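You operate a simulated robot arm through the tools that you are given. There is no shell and no other tool.

You run a simulated two-armed robot. Do the job below in one go: nothing can be reset, and whatever is moved stays where it is left.

TASK
Start the pack and set both grip pressures to the pressure card.
Fine: shut the dump valve before you switch on; leave the pump running.
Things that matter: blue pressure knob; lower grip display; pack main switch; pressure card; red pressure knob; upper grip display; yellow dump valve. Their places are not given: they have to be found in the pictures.

Only the result counts: the job must be done as asked and must still hold three seconds after the hand-in. Knocking over, shifting, dropping, spilling or breaking anything else fails it.

THE ROBOT
Two 7-joint arms with two-finger grippers on one trunk that stands fixed in place. Base frame: the origin is at the foot of the trunk, x ahead of it, y to its left, z up. Readings come in mm, degrees, newtons and seconds.
The left shoulder is at [25, 213, 1131], the right one opposite. With the tool pointing down near the work surface each hand reaches from about 100 to 580 mm from the base axis, measured 20 degrees to its own side. Payload 2.2 kg a hand.
The TCP of each hand is the grasp point between the finger pads, 19 mm short of the fingertips. In the tool frame z runs along the fingers and y along their closing line. The gripper opens to 116 mm; its body begins 70 mm behind the TCP.
Orientation is told as [roll, pitch, yaw] about the base's x, y, z axes, in that order, counted from this pose: with the fingers straight down and closing along the base's y, the tool's x points along the base's -x, its y along +y and its z along -z.

THE INTERFACE
- The arms move only by the tool nudge_tool. It takes "left_motion", "right_motion" or both (then of equal length, played together; a hand with none holds still); each is a list of rows, each a list of 7 numbers: the shift along the base's x, y, z in mm, then the turn, a rotation vector about the base's x, y, z in degrees, then the gripper command, from -1 (shut) to 1 (fully open), values between in proportion. In form: [[x, y, z, wx, wy, wz, claw], ...]. A call has 1 to 20 rows; each row shifts and turns the commanded pose from where the row before left it. Each row takes 0.2 s and may step no farther than 50 mm and 8.6 degrees from the row before; otherwise, or with a gripper value out of range, the whole call is refused. Where a pose cannot be reached the arm comes as near as it can. A force on the tool above 50 N (or 10 N above the force at the start of the call, whichever is more), or a blocked arm, ends the call early, and 0.2 s more pass. The fingers move at their own pace (about 203.5 mm/s each) and stop on an object; they squeeze with about 30 N. The grip force told is the motor's: it shows also when the fingers shut on nothing. Time passes only in rows, and 0.2 s behind the last, so rows that do not move let the fingers close. The reply holds the time, the measured pose of the TCP, the force on the tool along the base axes, the opening and the grip force, in the units named above and with some noise, with the torque about the TCP (base axes, N m) and any sound that the robot's microphone picked up, and new pictures: "pictures" is both (left out), scene, wrist or none (wrist: the cameras of the hands that moved).
- Cameras (640 x 400 px; columns grow to the right, rows downward): "scene" is now at [112.8, -54.7, 1299]; the picture's right is [-0.58, -0.81, 0.00], its down [-0.48, 0.35, -0.80] and it looks along [0.65, -0.47, -0.60] (base axes); focal length 285 px, centre (320, 200). "left" rides on the left gripper at [69, 15, -97] in its tool frame; the picture's right is [-0.21, 0.98, 0.00], its down [-0.76, -0.17, -0.63] and it looks along [-0.62, -0.14, 0.77] (tool axes); focal length 251 px, centre (320, 200). "right" rides on the right gripper at [69, -15, -97] in its tool frame; the picture's right is [0.22, 0.98, 0.00], its down [-0.76, 0.17, -0.63] and it looks along [-0.62, 0.14, 0.78] (tool axes); focal length 251 px, centre (320, 200).
- slide_trunk(by): moves the trunk up (or, below 0, down) by that many mm; the arms and the scene camera ride with it, the base frame stays. It gives what a move gives, with no picture.
- head_to(pan, tilt): turns the head with the scene camera to pan (to the left, within 80 degrees either way) and tilt (down, from -29 to 69), counted from straight ahead of the robot. It gives what a move gives, and a new picture of the scene camera.
- point_at(camera, pixels): for up to 12 pixels [column, row] of the newest picture of that camera ("zoom" is the newest enlarged one), the place [x, y, z] in the base frame of the surface seen there, good to about 2 mm. The clock stands still meanwhile.
- zoom(camera, box): a new picture of the part [left, top, right, bottom] of that camera's present view, enlarged. The clock stands still meanwhile.
- hand_in(): hands the job in; it is judged then, once.

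Unless the task says otherwise, let go and move clear before handing in.

The tools are called after "Emit:" as name(argument=value, ...) on one line, values as JSON. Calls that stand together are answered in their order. nudge_tool: Moves the arms, as the interface text tells. Its arguments: {"type":"object","properties":{"left_motion":{"type":"array"},"right_motion":{"type":"array"},"pictures":{"type":"string","enum":["both","scene","wrist","none"]}},"required":[]} The other tools are called the same way: slide_trunk (by) moves the trunk up or down; head_to (pan, tilt) turns the head that bears the scene camera; point_at (camera, pixels) gives the place of the surface under pixels of a picture; zoom (camera, box) takes an enlarged picture of a part of a camera's view; hand_in () hands the job in.

At the start:

```text
clock: 0.0
left_tool_pos: [544.1, -50.9, 1074.8]
left_tcp_rot: [0.1, 0.0, -0.1]
left_wrist_force: [-0.7, -0.1, 0.8]
left_wrist_torque: [0.02, -0.02, 0.0]
left_gripper_width: 115.8
left_grip_force: 0.1
right_tool_pos: [315.8, -445.8, 1078.7]
right_tcp_rot: [0.1, -0.1, 0.0]
right_wrist_force: [0.3, 0.1, 0.7]
right_wrist_torque: [0.0, -0.03, 0.02]
right_gripper_width: 116.0
right_grip_force: 0.1
trunk travel left (down, up): [-275.0, 215.0]
head pan, tilt (commanded): [-35.6, 36.4]
```

scene: 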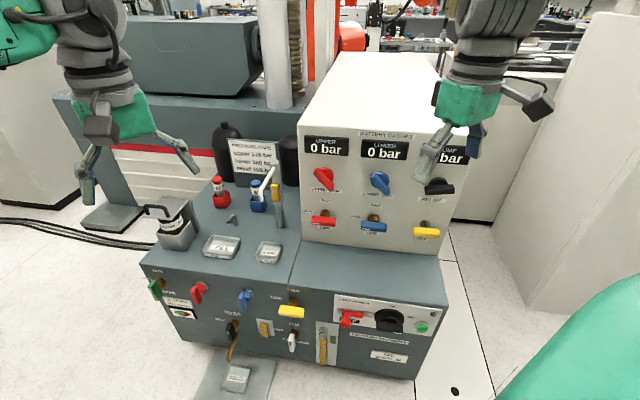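
right: 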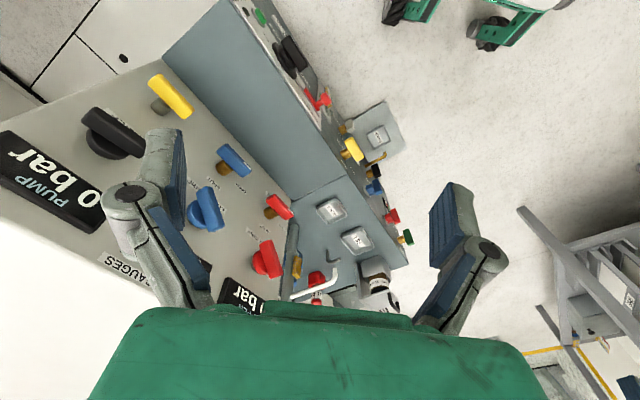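
left: 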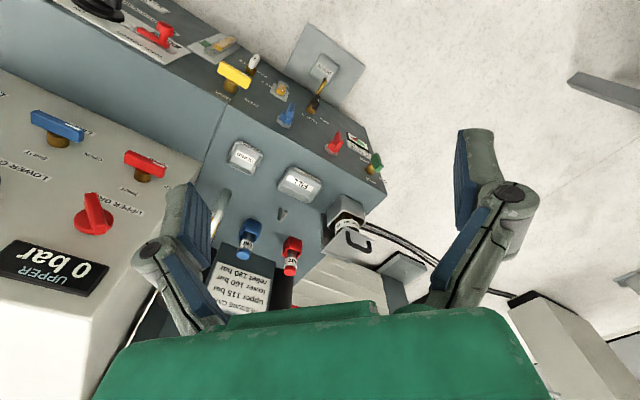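

The scene shows a hydraulic pack with a gauge panel (three displays reading 0 bar near (330,147), (385,150), (450,157)) and a pressure card near (253,157). I'll zoom in on the parts before moving.

Emit:
zoom(camera="scene", box=[200, 120, 300, 182])

Emit:
zoom(camera="scene", box=[295, 120, 485, 250])

Emit:
zoom(camera="scene", box=[140, 260, 300, 360])

Emit:
zoom(camera="scene", box=[260, 270, 450, 390])

Emit:
zoom(camera="left", box=[200, 220, 320, 320])

```text
6.40 times, centred on (250, 151) of scene
```

zoom: 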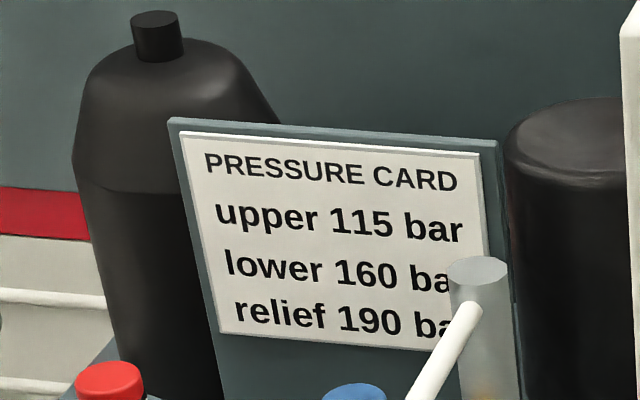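

```text
3.08 times, centred on (390, 185) of scene
```

zoom: 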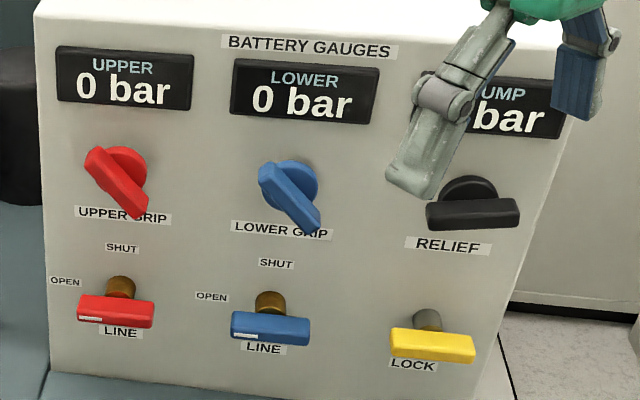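

```text
4.00 times, centred on (220, 310) of scene
```

zoom: 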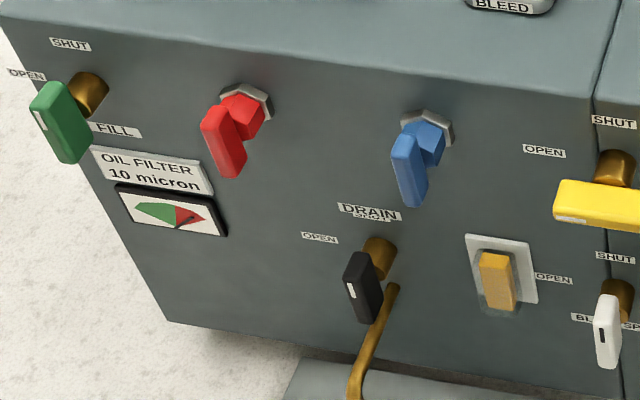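

```text
3.33 times, centred on (355, 330) of scene
```

zoom: 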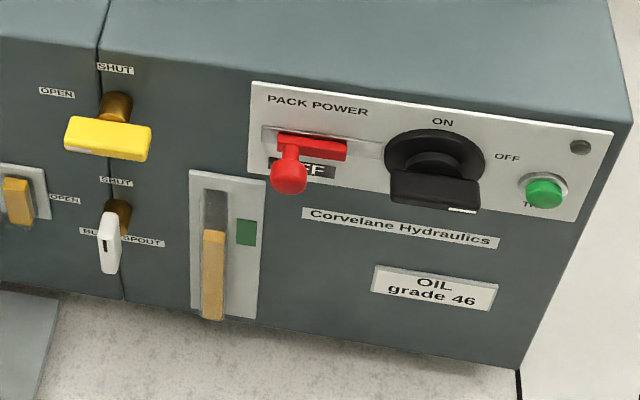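

```text
4.00 times, centred on (260, 270) of left
```

zoom: 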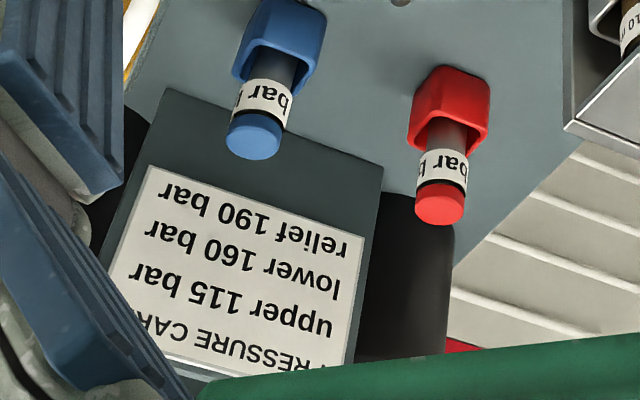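

The card reads upper 115, lower 160, relief 190 bar; the yellow valve at scene (291,311) sits with its handle toward OPEN, and a red "PACK POWER" slide plus a black ON/OFF rotary are near (350,320) and (389,321). I'll get places of these parts and look closer.

Emit:
point_at(camera="scene", pixels=[[280, 311], [302, 314], [293, 298], [347, 322], [389, 322], [422, 328], [324, 179], [380, 183], [330, 147], [384, 150], [437, 186], [440, 345]])

Emit:
zoom(camera="scene", box=[325, 285, 445, 360])

Emit:
zoom(camera="right", box=[230, 0, 350, 120])

Emit:
zoom(camera="left", box=[60, 0, 300, 120])

```text
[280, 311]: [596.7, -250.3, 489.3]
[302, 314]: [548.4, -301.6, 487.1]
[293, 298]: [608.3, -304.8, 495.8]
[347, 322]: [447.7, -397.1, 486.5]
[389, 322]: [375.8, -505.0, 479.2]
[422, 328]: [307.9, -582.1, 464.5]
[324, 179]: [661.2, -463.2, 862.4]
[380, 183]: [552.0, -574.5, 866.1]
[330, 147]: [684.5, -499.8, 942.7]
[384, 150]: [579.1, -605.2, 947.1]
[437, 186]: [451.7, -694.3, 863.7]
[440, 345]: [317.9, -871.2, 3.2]
```

```text
5.33 times, centred on (385, 322) of scene
```

zoom: 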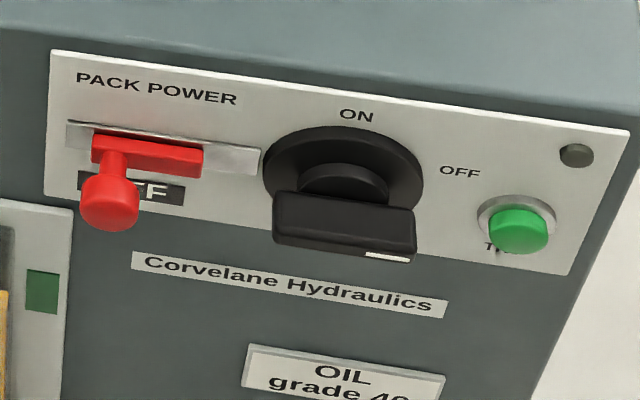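

```text
3.33 times, centred on (290, 60) of right
```

zoom: 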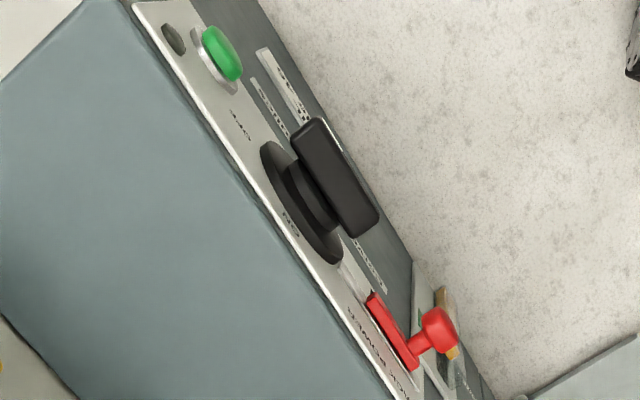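

```text
2.67 times, centred on (180, 60) of left
```

zoom: 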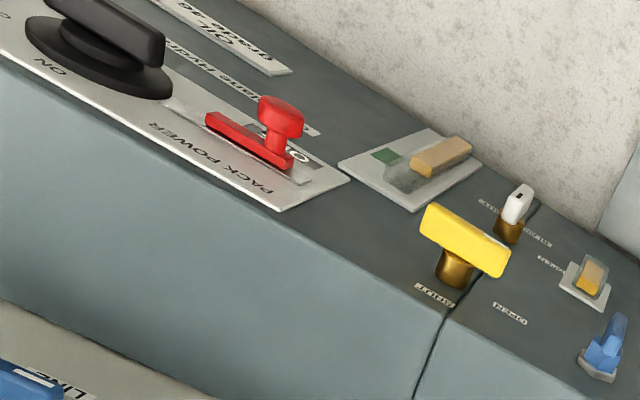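

The rotary at scene (389,322) carries ON at its top and OFF to its right; the red part at (347,322) slides in a track beside it. I'll measure the cabinet outline and the labels more exactly so that I have the face planes.

Emit:
point_at(camera="scene", pixels=[[145, 270], [288, 288], [444, 304], [300, 245], [443, 252], [335, 295], [435, 330], [365, 305], [412, 372], [300, 225], [436, 250], [270, 300]])

Emit:
point_at(camera="scene", pixels=[[310, 62], [460, 120], [305, 130], [345, 55], [310, 160], [365, 163], [405, 200], [350, 200], [232, 222], [257, 185], [225, 190], [285, 180]])

Emit:
zoom(camera="scene", box=[265, 285, 315, 325])

Emit:
zoom(camera="scene", box=[330, 290, 370, 335])

```text
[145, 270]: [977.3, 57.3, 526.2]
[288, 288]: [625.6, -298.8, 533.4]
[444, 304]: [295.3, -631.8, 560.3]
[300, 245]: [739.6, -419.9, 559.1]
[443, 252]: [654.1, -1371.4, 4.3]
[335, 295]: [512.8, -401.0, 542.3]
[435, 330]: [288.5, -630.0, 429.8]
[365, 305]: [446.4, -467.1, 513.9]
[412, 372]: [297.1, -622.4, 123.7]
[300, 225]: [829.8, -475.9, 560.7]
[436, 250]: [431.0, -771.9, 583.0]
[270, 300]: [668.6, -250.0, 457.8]
```

```text
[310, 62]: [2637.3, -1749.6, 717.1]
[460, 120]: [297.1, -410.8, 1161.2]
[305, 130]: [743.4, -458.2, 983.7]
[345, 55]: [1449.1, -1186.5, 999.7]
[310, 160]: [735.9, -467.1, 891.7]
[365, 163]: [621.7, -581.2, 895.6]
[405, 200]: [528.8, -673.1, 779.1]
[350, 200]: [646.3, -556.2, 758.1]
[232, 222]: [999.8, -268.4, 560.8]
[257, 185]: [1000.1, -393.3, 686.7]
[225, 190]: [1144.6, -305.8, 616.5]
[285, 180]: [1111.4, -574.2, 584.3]
```

```text
10.00 times, centred on (290, 305) of scene
```

zoom: 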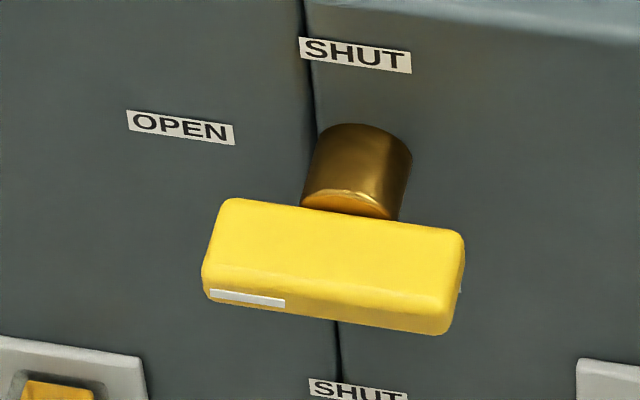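

```text
8.89 times, centred on (350, 312) of scene
```

zoom: 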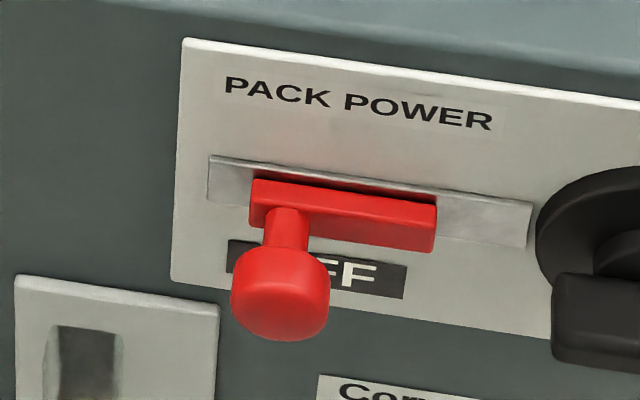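

The cabinet front lies on x−y≈918 and the gauge panel on x−y≈1202 (both turned 45°), so the tool must point along [0.707,−0.707,0]. I'll first pull the left hand clear to the robot's left and turn the right hand by −45° yaw.

Emit:
nudge_tool(left_motion=[[-30, 30, 0, 0, 0, 0, 0], [-30, 30, 0, 0, 0, 0, 0], [-30, 30, 0, 0, 0, 0, 0], [-30, 30, 0, 0, 0, 0, 0], [-30, 30, 0, 0, 0, 0, 0], [-30, 30, 0, 0, 0, 0, 0], [-30, 30, 0, 0, 0, 0, 0], [-30, 30, 0, 0, 0, 0, 0], [-20, 30, 0, 0, 0, 0, 0], [0, 30, 0, 0, 0, 0, 0]], right_motion=[[0, 0, 0, 0, 0, -7.5, 0], [0, 0, 0, 0, 0, -7.5, 0], [0, 0, 0, 0, 0, -7.5, 0], [0, 0, 0, 0, 0, -7.5, 0], [0, 0, 0, 0, 0, -7.5, 0], [0, 0, 0, 0, 0, -7.5, 0], [0, 0, 0, 0, 0, 0, 0], [0, 0, 0, 0, 0, 0, 0], [0, 0, 0, 0, 0, 0, 0], [0, 0, 0, 0, 0, 0, 0]], pictures="both")

```text
clock: 2.2
left_tool_pos: [280.0, 256.2, 1077.1]
left_tcp_rot: [-0.2, -0.1, 0.1]
left_wrist_force: [-0.1, 0.3, 0.1]
left_wrist_torque: [0.01, 0.01, 0.05]
left_gripper_width: 58.0
left_grip_force: 0.0
right_tool_pos: [311.5, -441.2, 1080.8]
right_tcp_rot: [-0.2, -0.3, -45.1]
right_wrist_force: [0.6, -0.1, 0.1]
right_wrist_torque: [-0.01, 0.0, 0.0]
right_gripper_width: 58.1
right_grip_force: 0.0
trunk travel left (down, up): [-275.0, 215.0]
head pan, tilt (commanded): [-35.6, 36.4]
```

scene: 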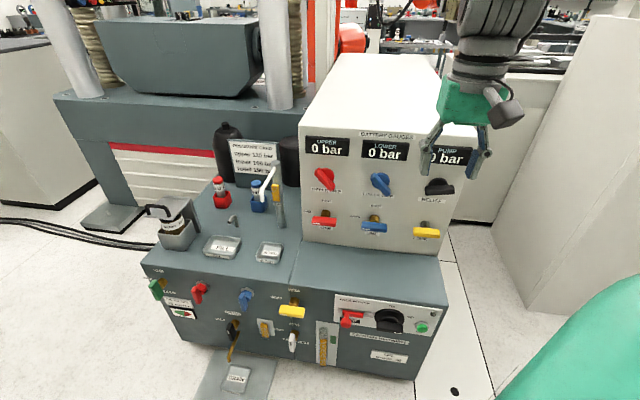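
right: 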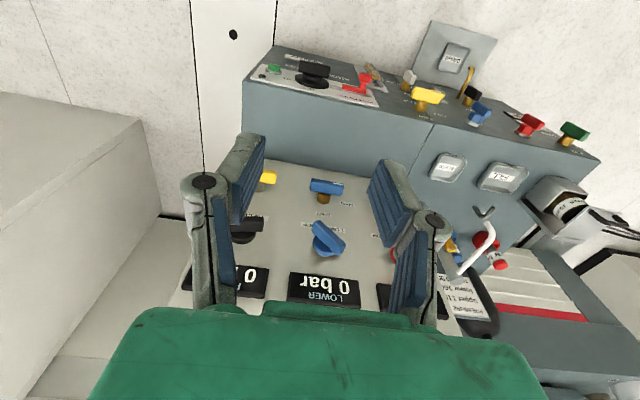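
left: 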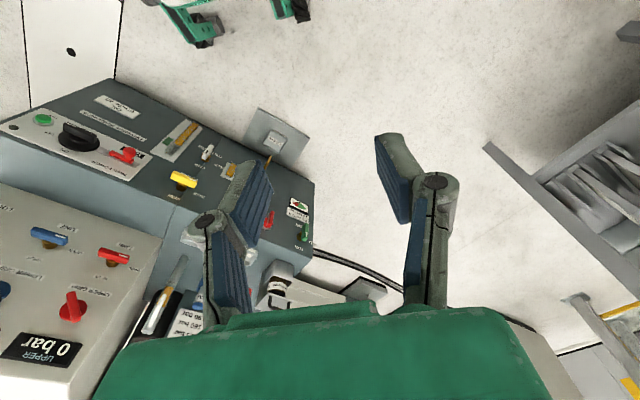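

Both moves went as meant; the left hand is clear at [280,256] and the right faces the panel. Now I lower the trunk for reach and a closer scene view; nothing lies below the hands (cabinet top is 560, gauge knobs at 795 depth versus hand at ~532).

Emit:
slide_trunk(by=-275)

Emit:
head_to(pan=-42, tilt=38)

```text
clock: 5.0
left_tool_pos: [279.7, 253.5, 802.4]
left_tcp_rot: [-0.1, -0.2, 0.0]
left_wrist_force: [1.2, 0.1, -0.1]
left_wrist_torque: [-0.02, 0.05, 0.03]
left_gripper_width: 58.0
left_grip_force: 0.1
right_tool_pos: [312.4, -443.2, 806.0]
right_tcp_rot: [-0.1, -0.2, -45.0]
right_wrist_force: [-0.2, 0.1, -0.5]
right_wrist_torque: [-0.03, 0.0, 0.01]
right_gripper_width: 57.7
right_grip_force: 0.0
trunk travel left (down, up): [0.0, 490.0]
head pan, tilt (commanded): [-35.6, 36.4]
```

```text
clock: 5.7
left_tool_pos: [280.5, 252.9, 802.0]
left_tcp_rot: [0.0, -0.1, -0.1]
left_wrist_force: [0.1, -0.3, -0.3]
left_wrist_torque: [-0.01, -0.03, 0.01]
left_gripper_width: 57.9
left_grip_force: 0.1
right_tool_pos: [312.0, -442.9, 806.8]
right_tcp_rot: [-0.1, -0.2, -45.0]
right_wrist_force: [-0.1, 0.4, -1.0]
right_wrist_torque: [-0.03, 0.0, 0.04]
right_gripper_width: 58.1
right_grip_force: 0.0
trunk travel left (down, up): [0.0, 490.0]
head pan, tilt (commanded): [-42.0, 38.0]
```

scene: 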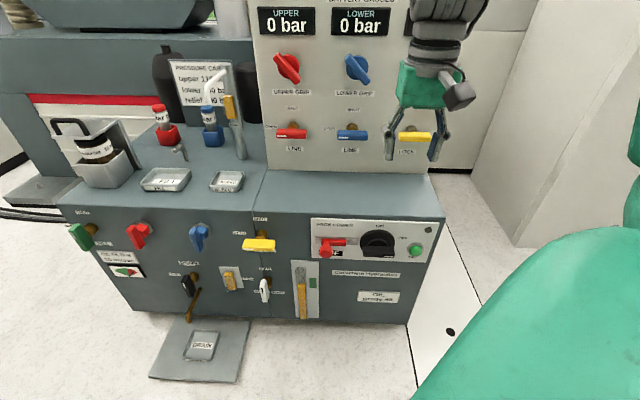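

The view is now closer and more frontal; the main plate is around (375,240), the dump valve at (259,245). I'll zoom on both and on the gauge panel.

Emit:
zoom(camera="scene", box=[305, 212, 445, 300])

Emit:
zoom(camera="scene", box=[215, 205, 315, 330])

Emit:
zoom(camera="scene", box=[250, 0, 450, 160])

Emit:
zoom(camera="scene", box=[310, 225, 355, 265])

```text
4.55 times, centred on (375, 256) of scene
```

zoom: 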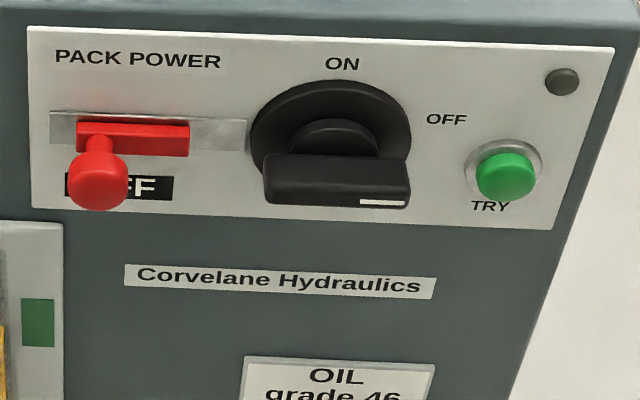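

```text
3.20 times, centred on (265, 268) of scene
```

zoom: 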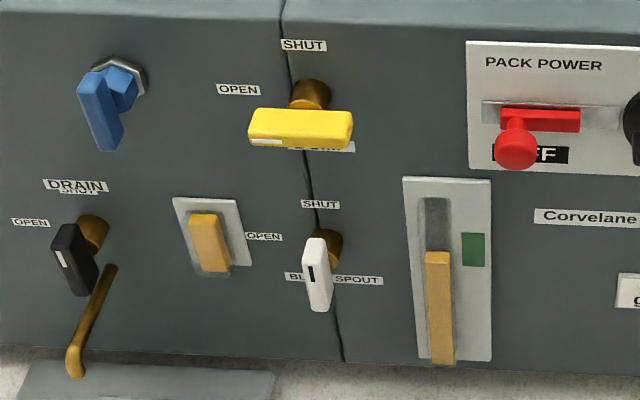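

```text
2.50 times, centred on (350, 80) of scene
```

zoom: 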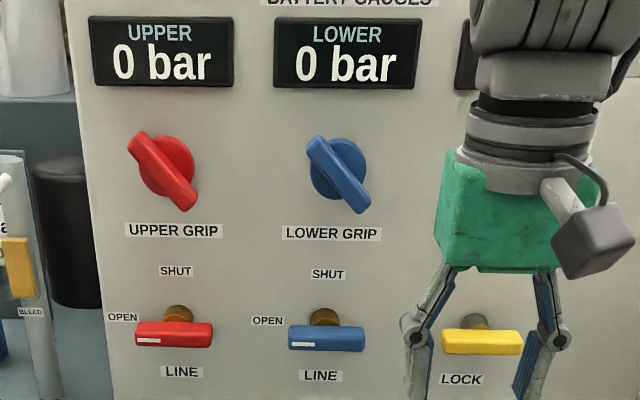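

```text
10.00 times, centred on (332, 245) of scene
```

zoom: 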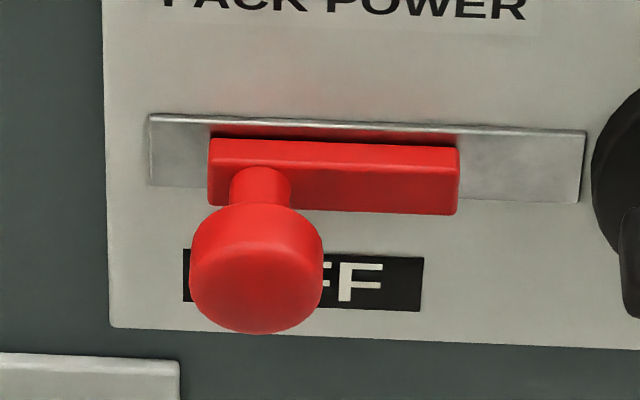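

The dark "OFF" tag beside the red slide looks like a status display, and the black rotary's marker sits toward OFF. I'll zoom on the dump valve and measure its handle exactly.

Emit:
zoom(camera="scene", box=[230, 212, 290, 260])

```text
8.33 times, centred on (260, 236) of scene
```

zoom: 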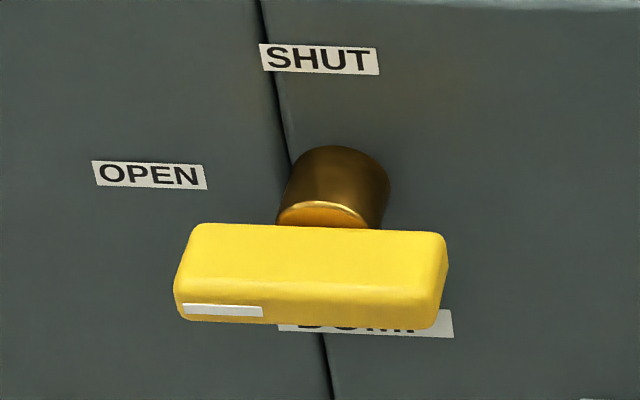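

Emit:
point_at(camera="zoom", pixels=[[200, 240], [320, 245], [435, 252], [185, 300], [310, 306], [432, 312], [340, 160], [322, 213], [320, 60], [150, 176], [310, 270], [320, 290]])

```text
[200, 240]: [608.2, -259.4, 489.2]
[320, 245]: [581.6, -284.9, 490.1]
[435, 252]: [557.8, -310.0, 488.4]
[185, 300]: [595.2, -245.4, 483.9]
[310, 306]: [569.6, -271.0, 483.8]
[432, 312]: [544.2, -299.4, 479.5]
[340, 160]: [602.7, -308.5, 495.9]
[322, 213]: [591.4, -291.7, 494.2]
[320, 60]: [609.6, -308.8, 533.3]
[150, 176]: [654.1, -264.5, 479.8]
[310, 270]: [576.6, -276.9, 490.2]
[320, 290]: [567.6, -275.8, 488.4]
```

The dump valve's axis is at about s=(577,−277), z≈480, its handle horizontal (z 470–490), front face on depth 594, marker end to the left (OPEN), SHUT label straight above. I'll pitch the right tool level toward the face while moving to a standoff.

Emit:
nudge_tool(right_motion=[[11.1, 17.5, -17.2, -5.303, -5.303, 0, 0], [11.1, 17.5, -17.2, -5.303, -5.303, 0, 0], [11.1, 17.5, -17.2, -5.303, -5.303, 0, 0], [11.1, 17.5, -17.2, -5.303, -5.303, 0, 0], [11.1, 17.5, -17.2, -5.303, -5.303, 0, 0], [11.1, 17.5, -17.2, -5.303, -5.303, 0, 0], [11.1, 17.5, -17.2, -5.303, -5.303, 0, 0], [11.1, 17.5, -17.2, -5.303, -5.303, 0, 0], [11.1, 17.5, -17.2, -5.303, -5.303, 0, 0], [11.1, 17.5, -17.2, -5.303, -5.303, 0, 0], [11.1, 17.5, -17.2, -5.303, -5.303, 0, 0], [11.1, 17.5, -17.2, -5.303, -5.303, 0, 0]], pictures="both")

```text
clock: 8.3
left_tool_pos: [281.1, 252.7, 802.4]
left_tcp_rot: [-0.1, -0.1, 0.0]
left_wrist_force: [0.5, -0.3, 0.4]
left_wrist_torque: [-0.02, 0.03, -0.03]
left_gripper_width: 58.1
left_grip_force: 0.0
right_tool_pos: [464.9, -232.9, 599.8]
right_tcp_rot: [-155.3, -89.6, 110.3]
right_wrist_force: [-0.1, -0.8, -0.1]
right_wrist_torque: [-0.01, 0.01, 0.0]
right_gripper_width: 57.9
right_grip_force: 0.1
right hand out of reach, approached as far as the arm can: row 4, 5
trunk travel left (down, up): [0.0, 490.0]
head pan, tilt (commanded): [-42.0, 38.0]
```

scene: 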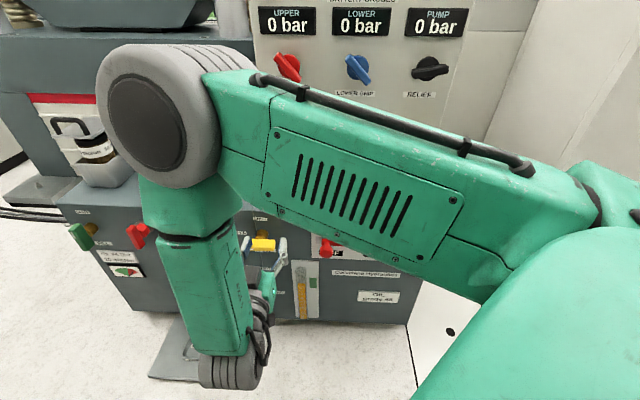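
right: 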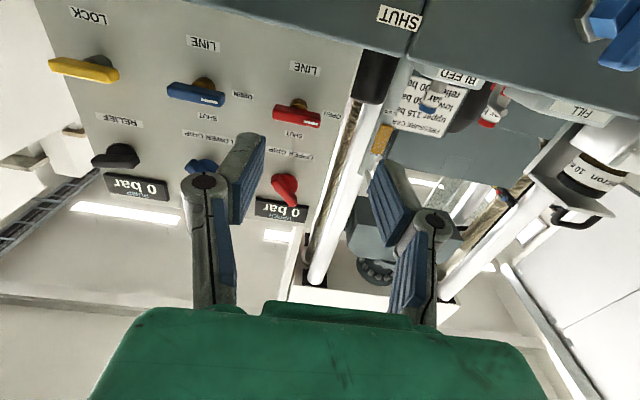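

The tool is now level and facing the panel at [465,−233,600]; the SHUT label shows at the top of the wrist picture. I'll roll −90° about the approach axis and lower to the standoff in front of the dump valve.

Emit:
nudge_tool(right_motion=[[3.2, 2.44, -10, -5.303, 5.303, 0, 0], [3.2, 2.44, -10, -5.303, 5.303, 0, 0], [3.2, 2.44, -10, -5.303, 5.303, 0, 0], [3.2, 2.44, -10, -5.303, 5.303, 0, 0], [3.2, 2.44, -10, -5.303, 5.303, 0, 0], [3.2, 2.44, -10, -5.303, 5.303, 0, 0], [3.2, 2.44, -10, -5.303, 5.303, 0, 0], [3.2, 2.44, -10, -5.303, 5.303, 0, 0], [3.2, 2.44, -10, -5.303, 5.303, 0, 0], [3.2, 2.44, -10, -5.303, 5.303, 0, 0], [3.2, 2.44, -10, -5.303, 5.303, 0, 0], [3.2, 2.44, -10, -5.303, 5.303, 0, 0]], pictures="both")

```text
clock: 10.9
left_tool_pos: [280.4, 253.0, 801.2]
left_tcp_rot: [0.0, -0.1, 0.1]
left_wrist_force: [-0.1, -0.1, -0.3]
left_wrist_torque: [0.01, 0.01, 0.01]
left_gripper_width: 58.3
left_grip_force: 0.0
right_tool_pos: [502.3, -203.1, 479.4]
right_tcp_rot: [-90.2, 0.1, 45.0]
right_wrist_force: [-0.7, 0.0, -0.5]
right_wrist_torque: [0.0, 0.01, -0.01]
right_gripper_width: 57.9
right_grip_force: 0.0
trunk travel left (down, up): [0.0, 490.0]
head pan, tilt (commanded): [-42.0, 38.0]
```

scene: 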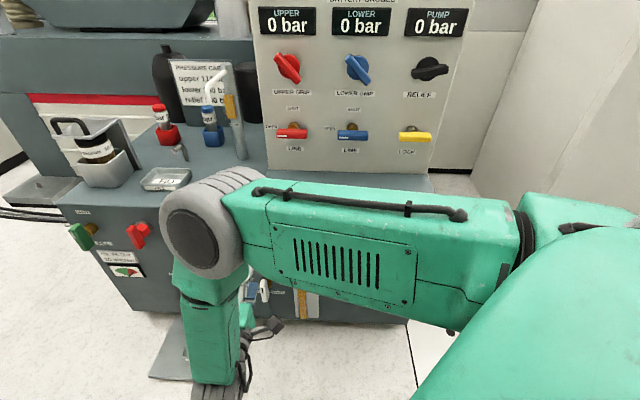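
right: 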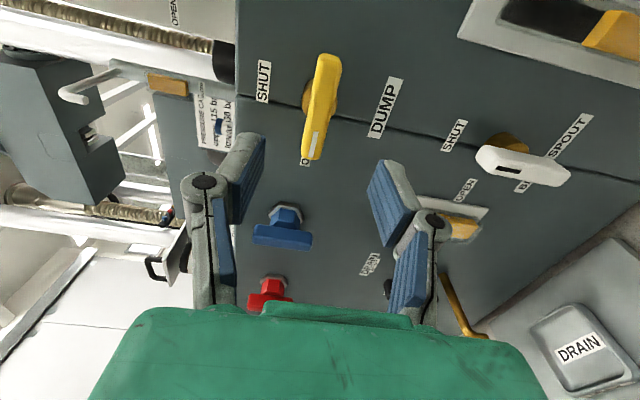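

The wrist picture shows the yellow handle between the fingers' lines at (320,105) with SHUT to its left and DUMP to its right. I'll check the handle's place from this camera before closing in.

Emit:
point_at(camera="right", pixels=[[328, 60], [321, 105], [313, 150], [336, 100], [312, 95], [263, 80], [305, 160]])

Emit:
zoom(camera="right", box=[240, 30, 420, 180])

```text
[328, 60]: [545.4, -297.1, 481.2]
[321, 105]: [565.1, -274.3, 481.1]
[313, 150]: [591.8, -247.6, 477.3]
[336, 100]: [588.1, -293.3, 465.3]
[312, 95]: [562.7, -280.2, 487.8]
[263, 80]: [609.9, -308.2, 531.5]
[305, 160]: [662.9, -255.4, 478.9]
```

```text
2.67 times, centred on (330, 105) of right
```

zoom: 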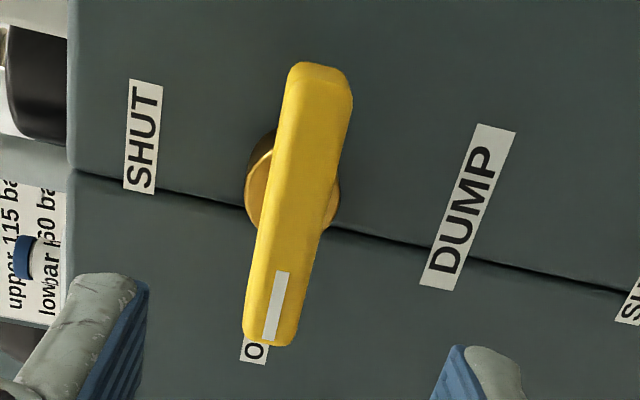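

The handle's front face is at depth 594, axis z≈480 – matching. I'll advance 93 mm so that the fingertips end just behind the handle (not on the wider stem).

Emit:
nudge_tool(right_motion=[[13.15, -13.15, 0.1, 0, 0, 0, 0], [13.15, -13.15, 0.1, 0, 0, 0, 0], [13.15, -13.15, 0.1, 0, 0, 0, 0], [13.15, -13.15, 0.1, 0, 0, 0, 0], [13.15, -13.15, 0.1, 0, 0, 0, 0]], pictures="wrist")

```text
clock: 12.1
left_tool_pos: [279.5, 252.5, 802.1]
left_tcp_rot: [-0.1, -0.1, 0.0]
left_wrist_force: [-0.3, -0.3, 0.3]
left_wrist_torque: [-0.01, 0.05, 0.0]
left_gripper_width: 58.0
left_grip_force: 0.0
right_tool_pos: [568.0, -268.4, 480.3]
right_tcp_rot: [-90.1, 0.0, 45.1]
right_wrist_force: [0.4, -0.3, 0.0]
right_wrist_torque: [0.0, -0.02, -0.03]
right_gripper_width: 57.9
right_grip_force: 0.0
trunk travel left (down, up): [0.0, 490.0]
head pan, tilt (commanded): [-42.0, 38.0]
```

right: 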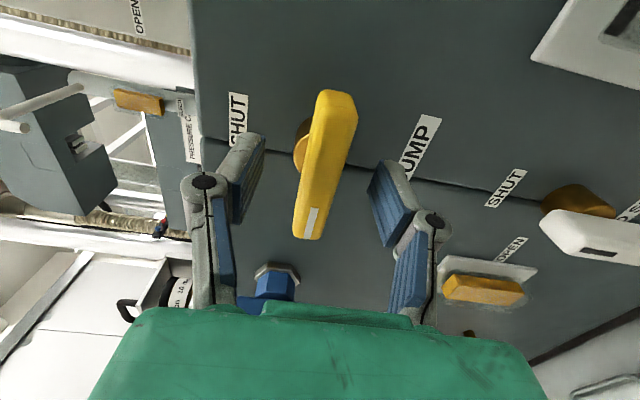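

The handle now sits between the pads at (325,165). I'll close the gripper on it.

Emit:
nudge_tool(right_motion=[[0, 0, 0, 0, 0, 0, -0.3], [0, 0, 0, 0, 0, 0, -0.6], [0, 0, 0, 0, 0, 0, -1], [0, 0, 0, 0, 0, 0, -1]], pictures="wrist")

```text
clock: 13.1
left_tool_pos: [281.4, 254.0, 801.4]
left_tcp_rot: [0.0, -0.2, 0.0]
left_wrist_force: [0.4, 0.0, 1.0]
left_wrist_torque: [0.0, 0.01, -0.02]
left_gripper_width: 57.9
left_grip_force: 0.0
right_tool_pos: [567.9, -269.3, 480.5]
right_tcp_rot: [-89.8, 0.0, 45.0]
right_wrist_force: [0.8, -0.1, -6.0]
right_wrist_torque: [0.1, 0.08, 0.47]
right_gripper_width: 19.4
right_grip_force: 44.1
trunk travel left (down, up): [0.0, 490.0]
head pan, tilt (commanded): [-42.0, 38.0]
```

right: 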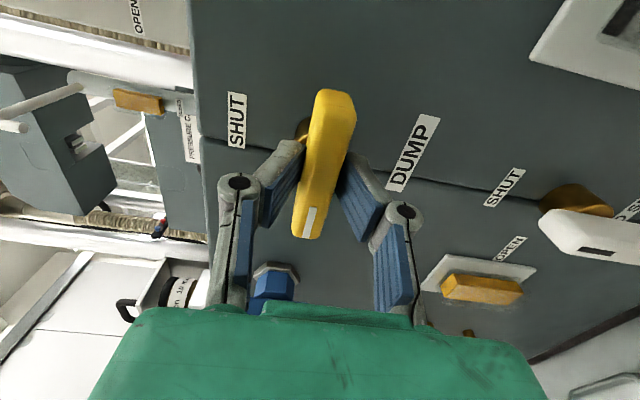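

The pads hold the 19.4 mm handle with little side force. I'll turn it clockwise (mark up toward SHUT), half way first to watch the torque.

Emit:
nudge_tool(right_motion=[[0, 0, 0, 5.303, -5.303, 0, -1], [0, 0, 0, 5.303, -5.303, 0, -1], [0, 0, 0, 5.303, -5.303, 0, -1], [0, 0, 0, 5.303, -5.303, 0, -1], [0, 0, 0, 5.303, -5.303, 0, -1], [0, 0, 0, 5.303, -5.303, 0, -1]], pictures="wrist")

```text
clock: 14.5
left_tool_pos: [282.1, 253.8, 800.6]
left_tcp_rot: [-0.2, -0.1, 0.0]
left_wrist_force: [0.4, 0.0, 0.6]
left_wrist_torque: [-0.03, 0.01, -0.01]
left_gripper_width: 58.1
left_grip_force: 0.1
right_tool_pos: [568.5, -268.8, 478.2]
right_tcp_rot: [-89.5, -45.2, 44.9]
right_wrist_force: [17.4, 5.3, -30.3]
right_wrist_torque: [-0.34, -0.22, 1.09]
right_gripper_width: 19.2
right_grip_force: 44.1
trunk travel left (down, up): [0.0, 490.0]
head pan, tilt (commanded): [-42.0, 38.0]
```

right: 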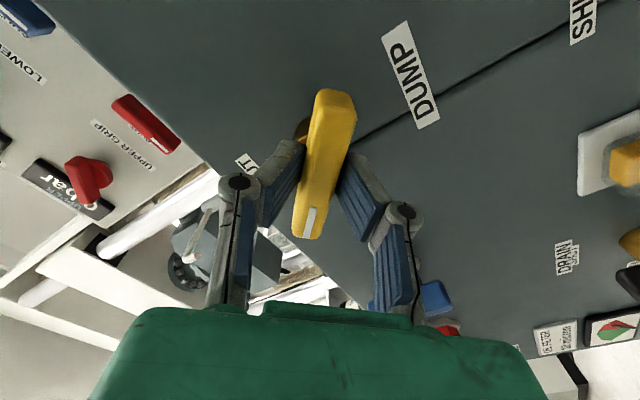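

It follows smoothly, but a −30 N vertical load shows that the axis lies a few mm left of my grip. I'll finish the other 45° while shifting slightly down and left to relieve it.

Emit:
nudge_tool(right_motion=[[0.6, 0.6, -1.2, 5.303, -5.303, 0, -1], [0.4, 0.4, -0.6, 5.303, -5.303, 0, -1], [0.4, 0.4, -0.4, 5.303, -5.303, 0, -1], [0.3, 0.3, -0.3, 5.303, -5.303, 0, -1], [0.3, 0.3, -0.2, 5.303, -5.303, 0, -1], [0.3, 0.3, -0.1, 5.303, -5.303, 0, -1]], pictures="wrist")

```text
clock: 15.9
left_tool_pos: [282.0, 253.1, 802.3]
left_tcp_rot: [-0.1, -0.1, 0.0]
left_wrist_force: [0.2, 0.1, -0.5]
left_wrist_torque: [0.01, -0.01, 0.03]
left_gripper_width: 57.9
left_grip_force: 0.0
right_tool_pos: [570.7, -266.7, 476.7]
right_tcp_rot: [17.2, -89.9, -62.2]
right_wrist_force: [-1.0, 17.3, -19.3]
right_wrist_torque: [0.44, 0.55, 0.28]
right_gripper_width: 18.7
right_grip_force: 43.8
trunk travel left (down, up): [0.0, 490.0]
head pan, tilt (commanded): [-42.0, 38.0]
```

right: 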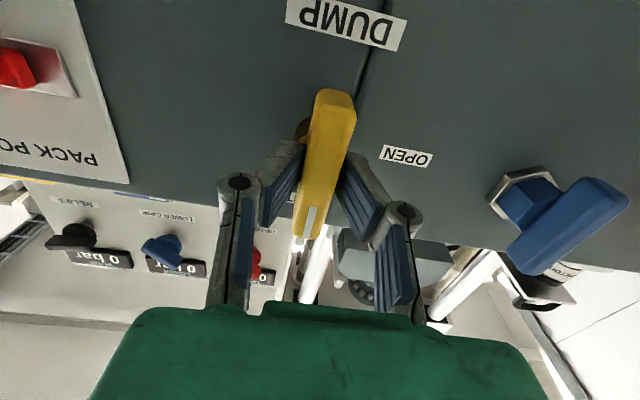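

The handle is now upright with its white mark at the top end, turned 90°; torque is still small. I'll test 4° further to feel for the end stop.

Emit:
nudge_tool(right_motion=[[0, 0, 0, 2.83, -2.83, 0, -1], [0, 0, 0, 0, 0, 0, -1]], pictures="none")

```text
clock: 16.5
left_tool_pos: [281.7, 253.7, 802.3]
left_tcp_rot: [-0.2, 0.0, -0.1]
left_wrist_force: [0.7, -0.3, 1.1]
left_wrist_torque: [-0.02, 0.02, 0.01]
left_gripper_width: 57.8
left_grip_force: 0.1
right_tool_pos: [569.9, -266.3, 476.8]
right_tcp_rot: [89.0, -86.0, -134.1]
right_wrist_force: [-3.4, 21.4, -16.8]
right_wrist_torque: [-0.38, 1.28, 0.19]
right_gripper_width: 20.2
right_grip_force: 44.7
trunk travel left (down, up): [0.0, 490.0]
head pan, tilt (commanded): [-42.0, 38.0]
```

Torque jumped to about 1.2 N m and the pads spread, so the valve is on its SHUT stop. I'll undo the 4°, open and back away.

Emit:
nudge_tool(right_motion=[[0, 0, 0, -2.83, 2.83, 0, -1], [0, 0, 0, 0, 0, 0, -0.3], [0, 0, 0, 0, 0, 0, 0], [-14, 14, 0, 0, 0, 0, 0], [-14, 14, 0, 0, 0, 0, 0], [-14, 14, 0, 0, 0, 0, 0], [-14, 14, 0, 0, 0, 0, 0], [-14, 14, 0, 0, 0, 0, 0]], pictures="both")

```text
clock: 18.3
left_tool_pos: [279.5, 253.1, 802.8]
left_tcp_rot: [0.0, -0.1, 0.0]
left_wrist_force: [0.1, -0.9, 0.3]
left_wrist_torque: [0.02, 0.03, 0.0]
left_gripper_width: 58.0
left_grip_force: 0.0
right_tool_pos: [499.6, -196.8, 478.9]
right_tcp_rot: [-174.2, -89.9, 129.3]
right_wrist_force: [0.8, 0.7, 0.2]
right_wrist_torque: [-0.01, -0.03, -0.01]
right_gripper_width: 58.1
right_grip_force: 0.0
trunk travel left (down, up): [0.0, 490.0]
head pan, tilt (commanded): [-42.0, 38.0]
```

scene: 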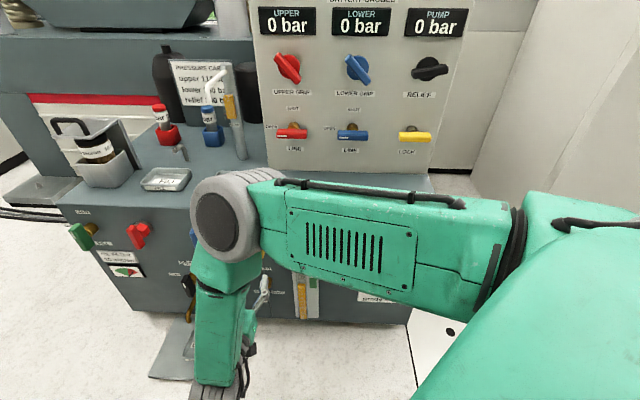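
right: 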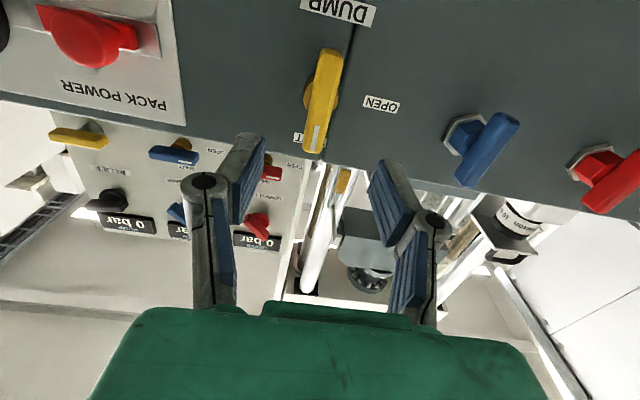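

The dump valve stands upright with its mark at SHUT, wrist picture (322,105). Next I'll move the right hand in front of the rotary switch and roll +90° so that the pads can take its horizontal bar.

Emit:
nudge_tool(right_motion=[[-17.5, -18.4, 0.1, 5.303, -5.303, 0, 0], [-17.5, -18.4, 0.1, 5.303, -5.303, 0, 0], [-17.5, -18.4, 0.1, 5.303, -5.303, 0, 0], [-17.5, -18.4, 0.1, 5.303, -5.303, 0, 0], [-17.5, -18.4, 0.1, 5.303, -5.303, 0, 0], [-17.5, -18.4, 0.1, 5.303, -5.303, 0, 0], [-17.5, -18.4, 0.1, 5.303, -5.303, 0, 0], [-17.5, -18.4, 0.1, 5.303, -5.303, 0, 0], [-17.5, -18.4, 0.1, 5.303, -5.303, 0, 0], [-17.5, -18.4, 0.1, 5.303, -5.303, 0, 0], [-17.5, -18.4, 0.1, 5.303, -5.303, 0, 0], [-17.5, -18.4, 0.1, 5.303, -5.303, 0, 0]], pictures="both")

```text
clock: 20.9
left_tool_pos: [280.3, 251.8, 802.7]
left_tcp_rot: [0.0, -0.1, 0.0]
left_wrist_force: [-0.4, 0.3, -0.5]
left_wrist_torque: [0.0, 0.01, 0.0]
left_gripper_width: 58.2
left_grip_force: 0.0
right_tool_pos: [288.7, -417.5, 479.8]
right_tcp_rot: [89.9, 0.0, -135.1]
right_wrist_force: [-0.7, -0.3, -0.2]
right_wrist_torque: [0.01, 0.01, 0.0]
right_gripper_width: 58.0
right_grip_force: 0.0
trunk travel left (down, up): [0.0, 490.0]
head pan, tilt (commanded): [-42.0, 38.0]
```

scene: 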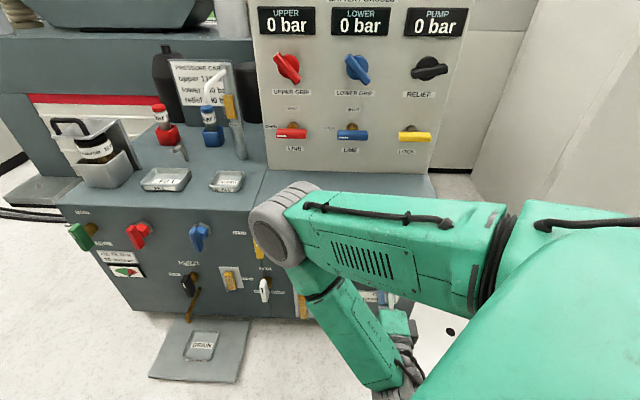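
right: 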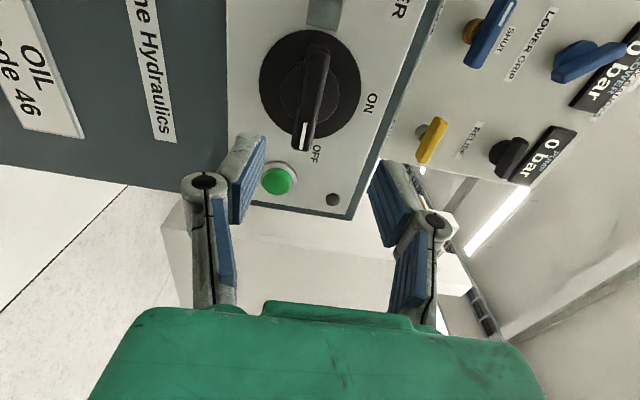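

The rotary bar's white mark points at OFF (right camera (305,135)) and ON is above. I'll zoom and measure it.

Emit:
zoom(camera="right", box=[230, 0, 420, 120])

Emit:
point_at(camera="right", pixels=[[315, 55], [309, 90], [304, 135], [322, 90], [299, 90], [275, 85], [345, 85], [370, 103], [317, 152], [322, 15], [340, 180], [310, 100]])

```text
3.33 times, centred on (325, 60) of right
```

zoom: 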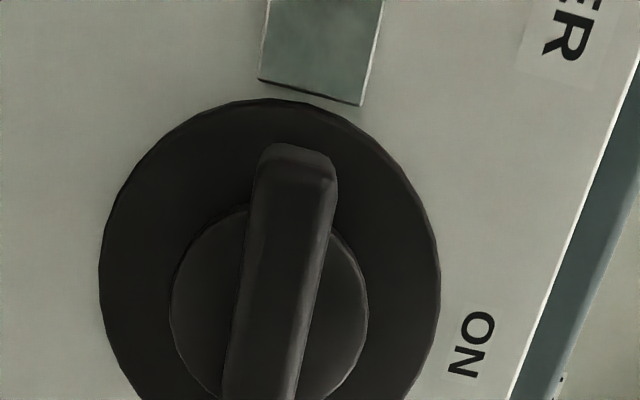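

```text
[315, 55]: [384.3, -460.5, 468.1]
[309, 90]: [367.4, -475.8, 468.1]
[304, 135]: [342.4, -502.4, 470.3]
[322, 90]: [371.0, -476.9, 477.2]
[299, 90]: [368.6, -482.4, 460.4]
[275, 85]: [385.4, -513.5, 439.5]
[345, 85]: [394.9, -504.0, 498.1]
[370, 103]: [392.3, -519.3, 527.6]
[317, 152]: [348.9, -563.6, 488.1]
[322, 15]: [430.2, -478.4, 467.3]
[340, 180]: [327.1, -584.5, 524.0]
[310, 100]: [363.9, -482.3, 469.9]
```

Emit:
zoom(camera="right", box=[250, 20, 370, 160])

```text
2.86 times, centred on (310, 90) of right
```

zoom: 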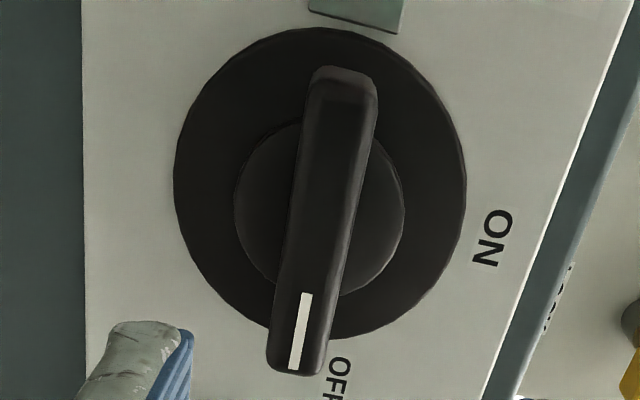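

Emit:
point_at(camera="zoom", pixels=[[180, 175], [460, 200], [325, 35], [380, 325], [330, 85], [290, 365], [345, 110], [310, 110], [325, 200], [250, 200], [390, 210], [365, 110]])

```text
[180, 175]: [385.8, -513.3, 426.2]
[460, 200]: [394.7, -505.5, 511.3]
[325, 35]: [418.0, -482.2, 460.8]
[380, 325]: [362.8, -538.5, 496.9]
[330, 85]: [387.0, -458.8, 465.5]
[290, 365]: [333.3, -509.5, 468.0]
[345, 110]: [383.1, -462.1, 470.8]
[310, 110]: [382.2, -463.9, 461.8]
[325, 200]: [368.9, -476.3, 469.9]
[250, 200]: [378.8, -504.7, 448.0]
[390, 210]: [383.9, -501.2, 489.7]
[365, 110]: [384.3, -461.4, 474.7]
```

The rotary axis is at s≈88, z≈470, bar front on depth 596. I'll align and advance so the pads straddle the bar.

Emit:
nudge_tool(right_motion=[[2.2, 2.2, -3.3, 0, 0, 0, 0], [0, 0, -3.3, 0, 0, 0, 0], [0, 0, -3.2, 0, 0, 0, 0], [14.4, -14.4, 0, 0, 0, 0, 0], [14.4, -14.4, 0, 0, 0, 0, 0], [14.4, -14.4, 0, 0, 0, 0, 0], [14.4, -14.4, 0, 0, 0, 0, 0], [14.3, -14.3, 0, 0, 0, 0, 0]], pictures="wrist")

```text
clock: 22.7
left_tool_pos: [280.0, 252.1, 802.9]
left_tcp_rot: [-0.1, -0.2, 0.0]
left_wrist_force: [0.2, 1.2, -0.2]
left_wrist_torque: [0.02, 0.02, -0.01]
left_gripper_width: 58.2
left_grip_force: 0.1
right_tool_pos: [363.8, -489.2, 470.8]
right_tcp_rot: [90.0, 0.0, -135.1]
right_wrist_force: [-0.7, -0.2, 0.9]
right_wrist_torque: [0.0, 0.0, 0.04]
right_gripper_width: 58.3
right_grip_force: 0.2
trunk travel left (down, up): [0.0, 490.0]
head pan, tilt (commanded): [-42.0, 38.0]
```

right: 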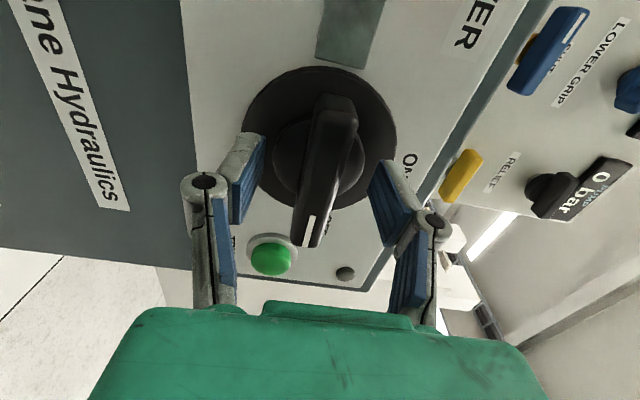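

The bar is between the pads at (325,170). I'll back 2 mm to stay off the hub, and close.

Emit:
nudge_tool(right_motion=[[-1.4, 1.4, 0, 0, 0, 0, -0.3], [0, 0, 0, 0, 0, 0, -0.6], [0, 0, 0, 0, 0, 0, -1], [0, 0, 0, 0, 0, 0, -1]], pictures="wrist")

```text
clock: 23.7
left_tool_pos: [280.2, 252.9, 803.5]
left_tcp_rot: [0.0, -0.2, 0.0]
left_wrist_force: [0.8, -0.4, 0.4]
left_wrist_torque: [-0.01, 0.0, 0.02]
left_gripper_width: 58.0
left_grip_force: 0.1
right_tool_pos: [364.2, -487.0, 470.9]
right_tcp_rot: [89.9, 0.0, -135.2]
right_wrist_force: [2.5, -1.3, -1.8]
right_wrist_torque: [0.03, 0.03, -0.51]
right_gripper_width: 18.9
right_grip_force: 44.0
trunk travel left (down, up): [0.0, 490.0]
head pan, tilt (commanded): [-42.0, 38.0]
```

right: 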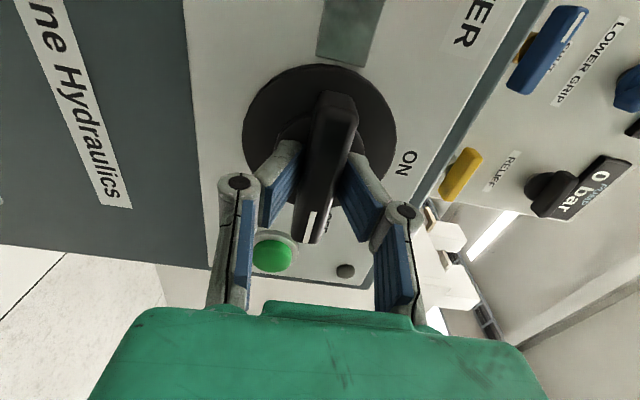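

Grip is centred with little load. I'll turn counter-clockwise toward ON, starting with 15° to feel whether it is free.

Emit:
nudge_tool(right_motion=[[0, 0, 0, -5.303, 5.303, 0, -1], [0, 0, 0, -5.303, 5.303, 0, -1]], pictures="wrist")

```text
clock: 24.3
left_tool_pos: [279.3, 251.2, 803.2]
left_tcp_rot: [0.0, -0.1, 0.1]
left_wrist_force: [-0.5, 0.6, -0.9]
left_wrist_torque: [0.03, -0.03, -0.01]
left_gripper_width: 58.0
left_grip_force: 0.1
right_tool_pos: [361.9, -486.9, 469.4]
right_tcp_rot: [89.8, -15.1, -135.1]
right_wrist_force: [2.7, 1.4, -7.1]
right_wrist_torque: [-0.12, -0.2, -1.22]
right_gripper_width: 19.0
right_grip_force: 44.0
trunk travel left (down, up): [0.0, 490.0]
head pan, tilt (commanded): [-42.0, 38.0]
```

right: 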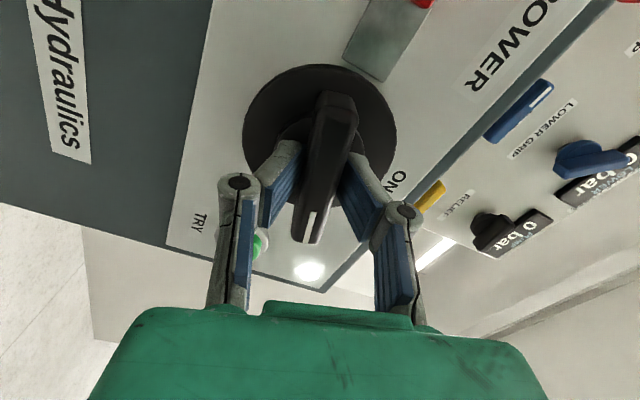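

The bar follows with the pads and the lamp at (310,270) has lit. I'll continue the turn to ON.

Emit:
nudge_tool(right_motion=[[0, 0, 0, -5.303, 5.303, 0, -1], [0, 0, 0, -5.303, 5.303, 0, -1], [0, 0, 0, -5.303, 5.303, 0, -1], [0, 0, 0, -5.303, 5.303, 0, -1], [0, 0, 0, -5.303, 5.303, 0, -1]], pictures="wrist")

```text
clock: 25.5
left_tool_pos: [280.7, 250.9, 804.6]
left_tcp_rot: [0.0, -0.1, 0.0]
left_wrist_force: [-0.3, 0.1, 0.4]
left_wrist_torque: [0.0, 0.0, 0.02]
left_gripper_width: 57.9
left_grip_force: 0.0
right_tool_pos: [362.0, -487.4, 467.4]
right_tcp_rot: [89.7, -52.7, -134.8]
right_wrist_force: [-6.9, 0.3, -16.1]
right_wrist_torque: [-0.4, -0.48, -0.81]
right_gripper_width: 19.2
right_grip_force: 44.4
trunk travel left (down, up): [0.0, 490.0]
head pan, tilt (commanded): [-42.0, 38.0]
```

right: 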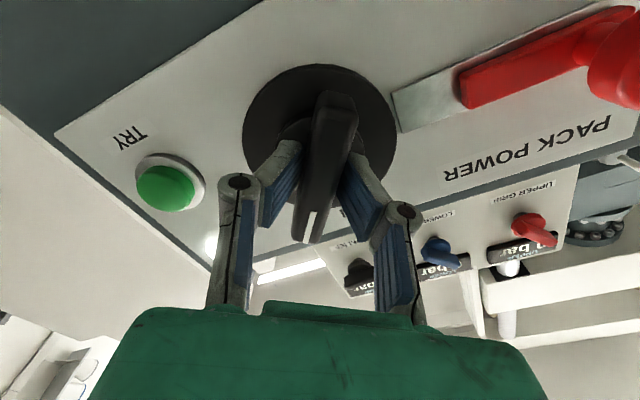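

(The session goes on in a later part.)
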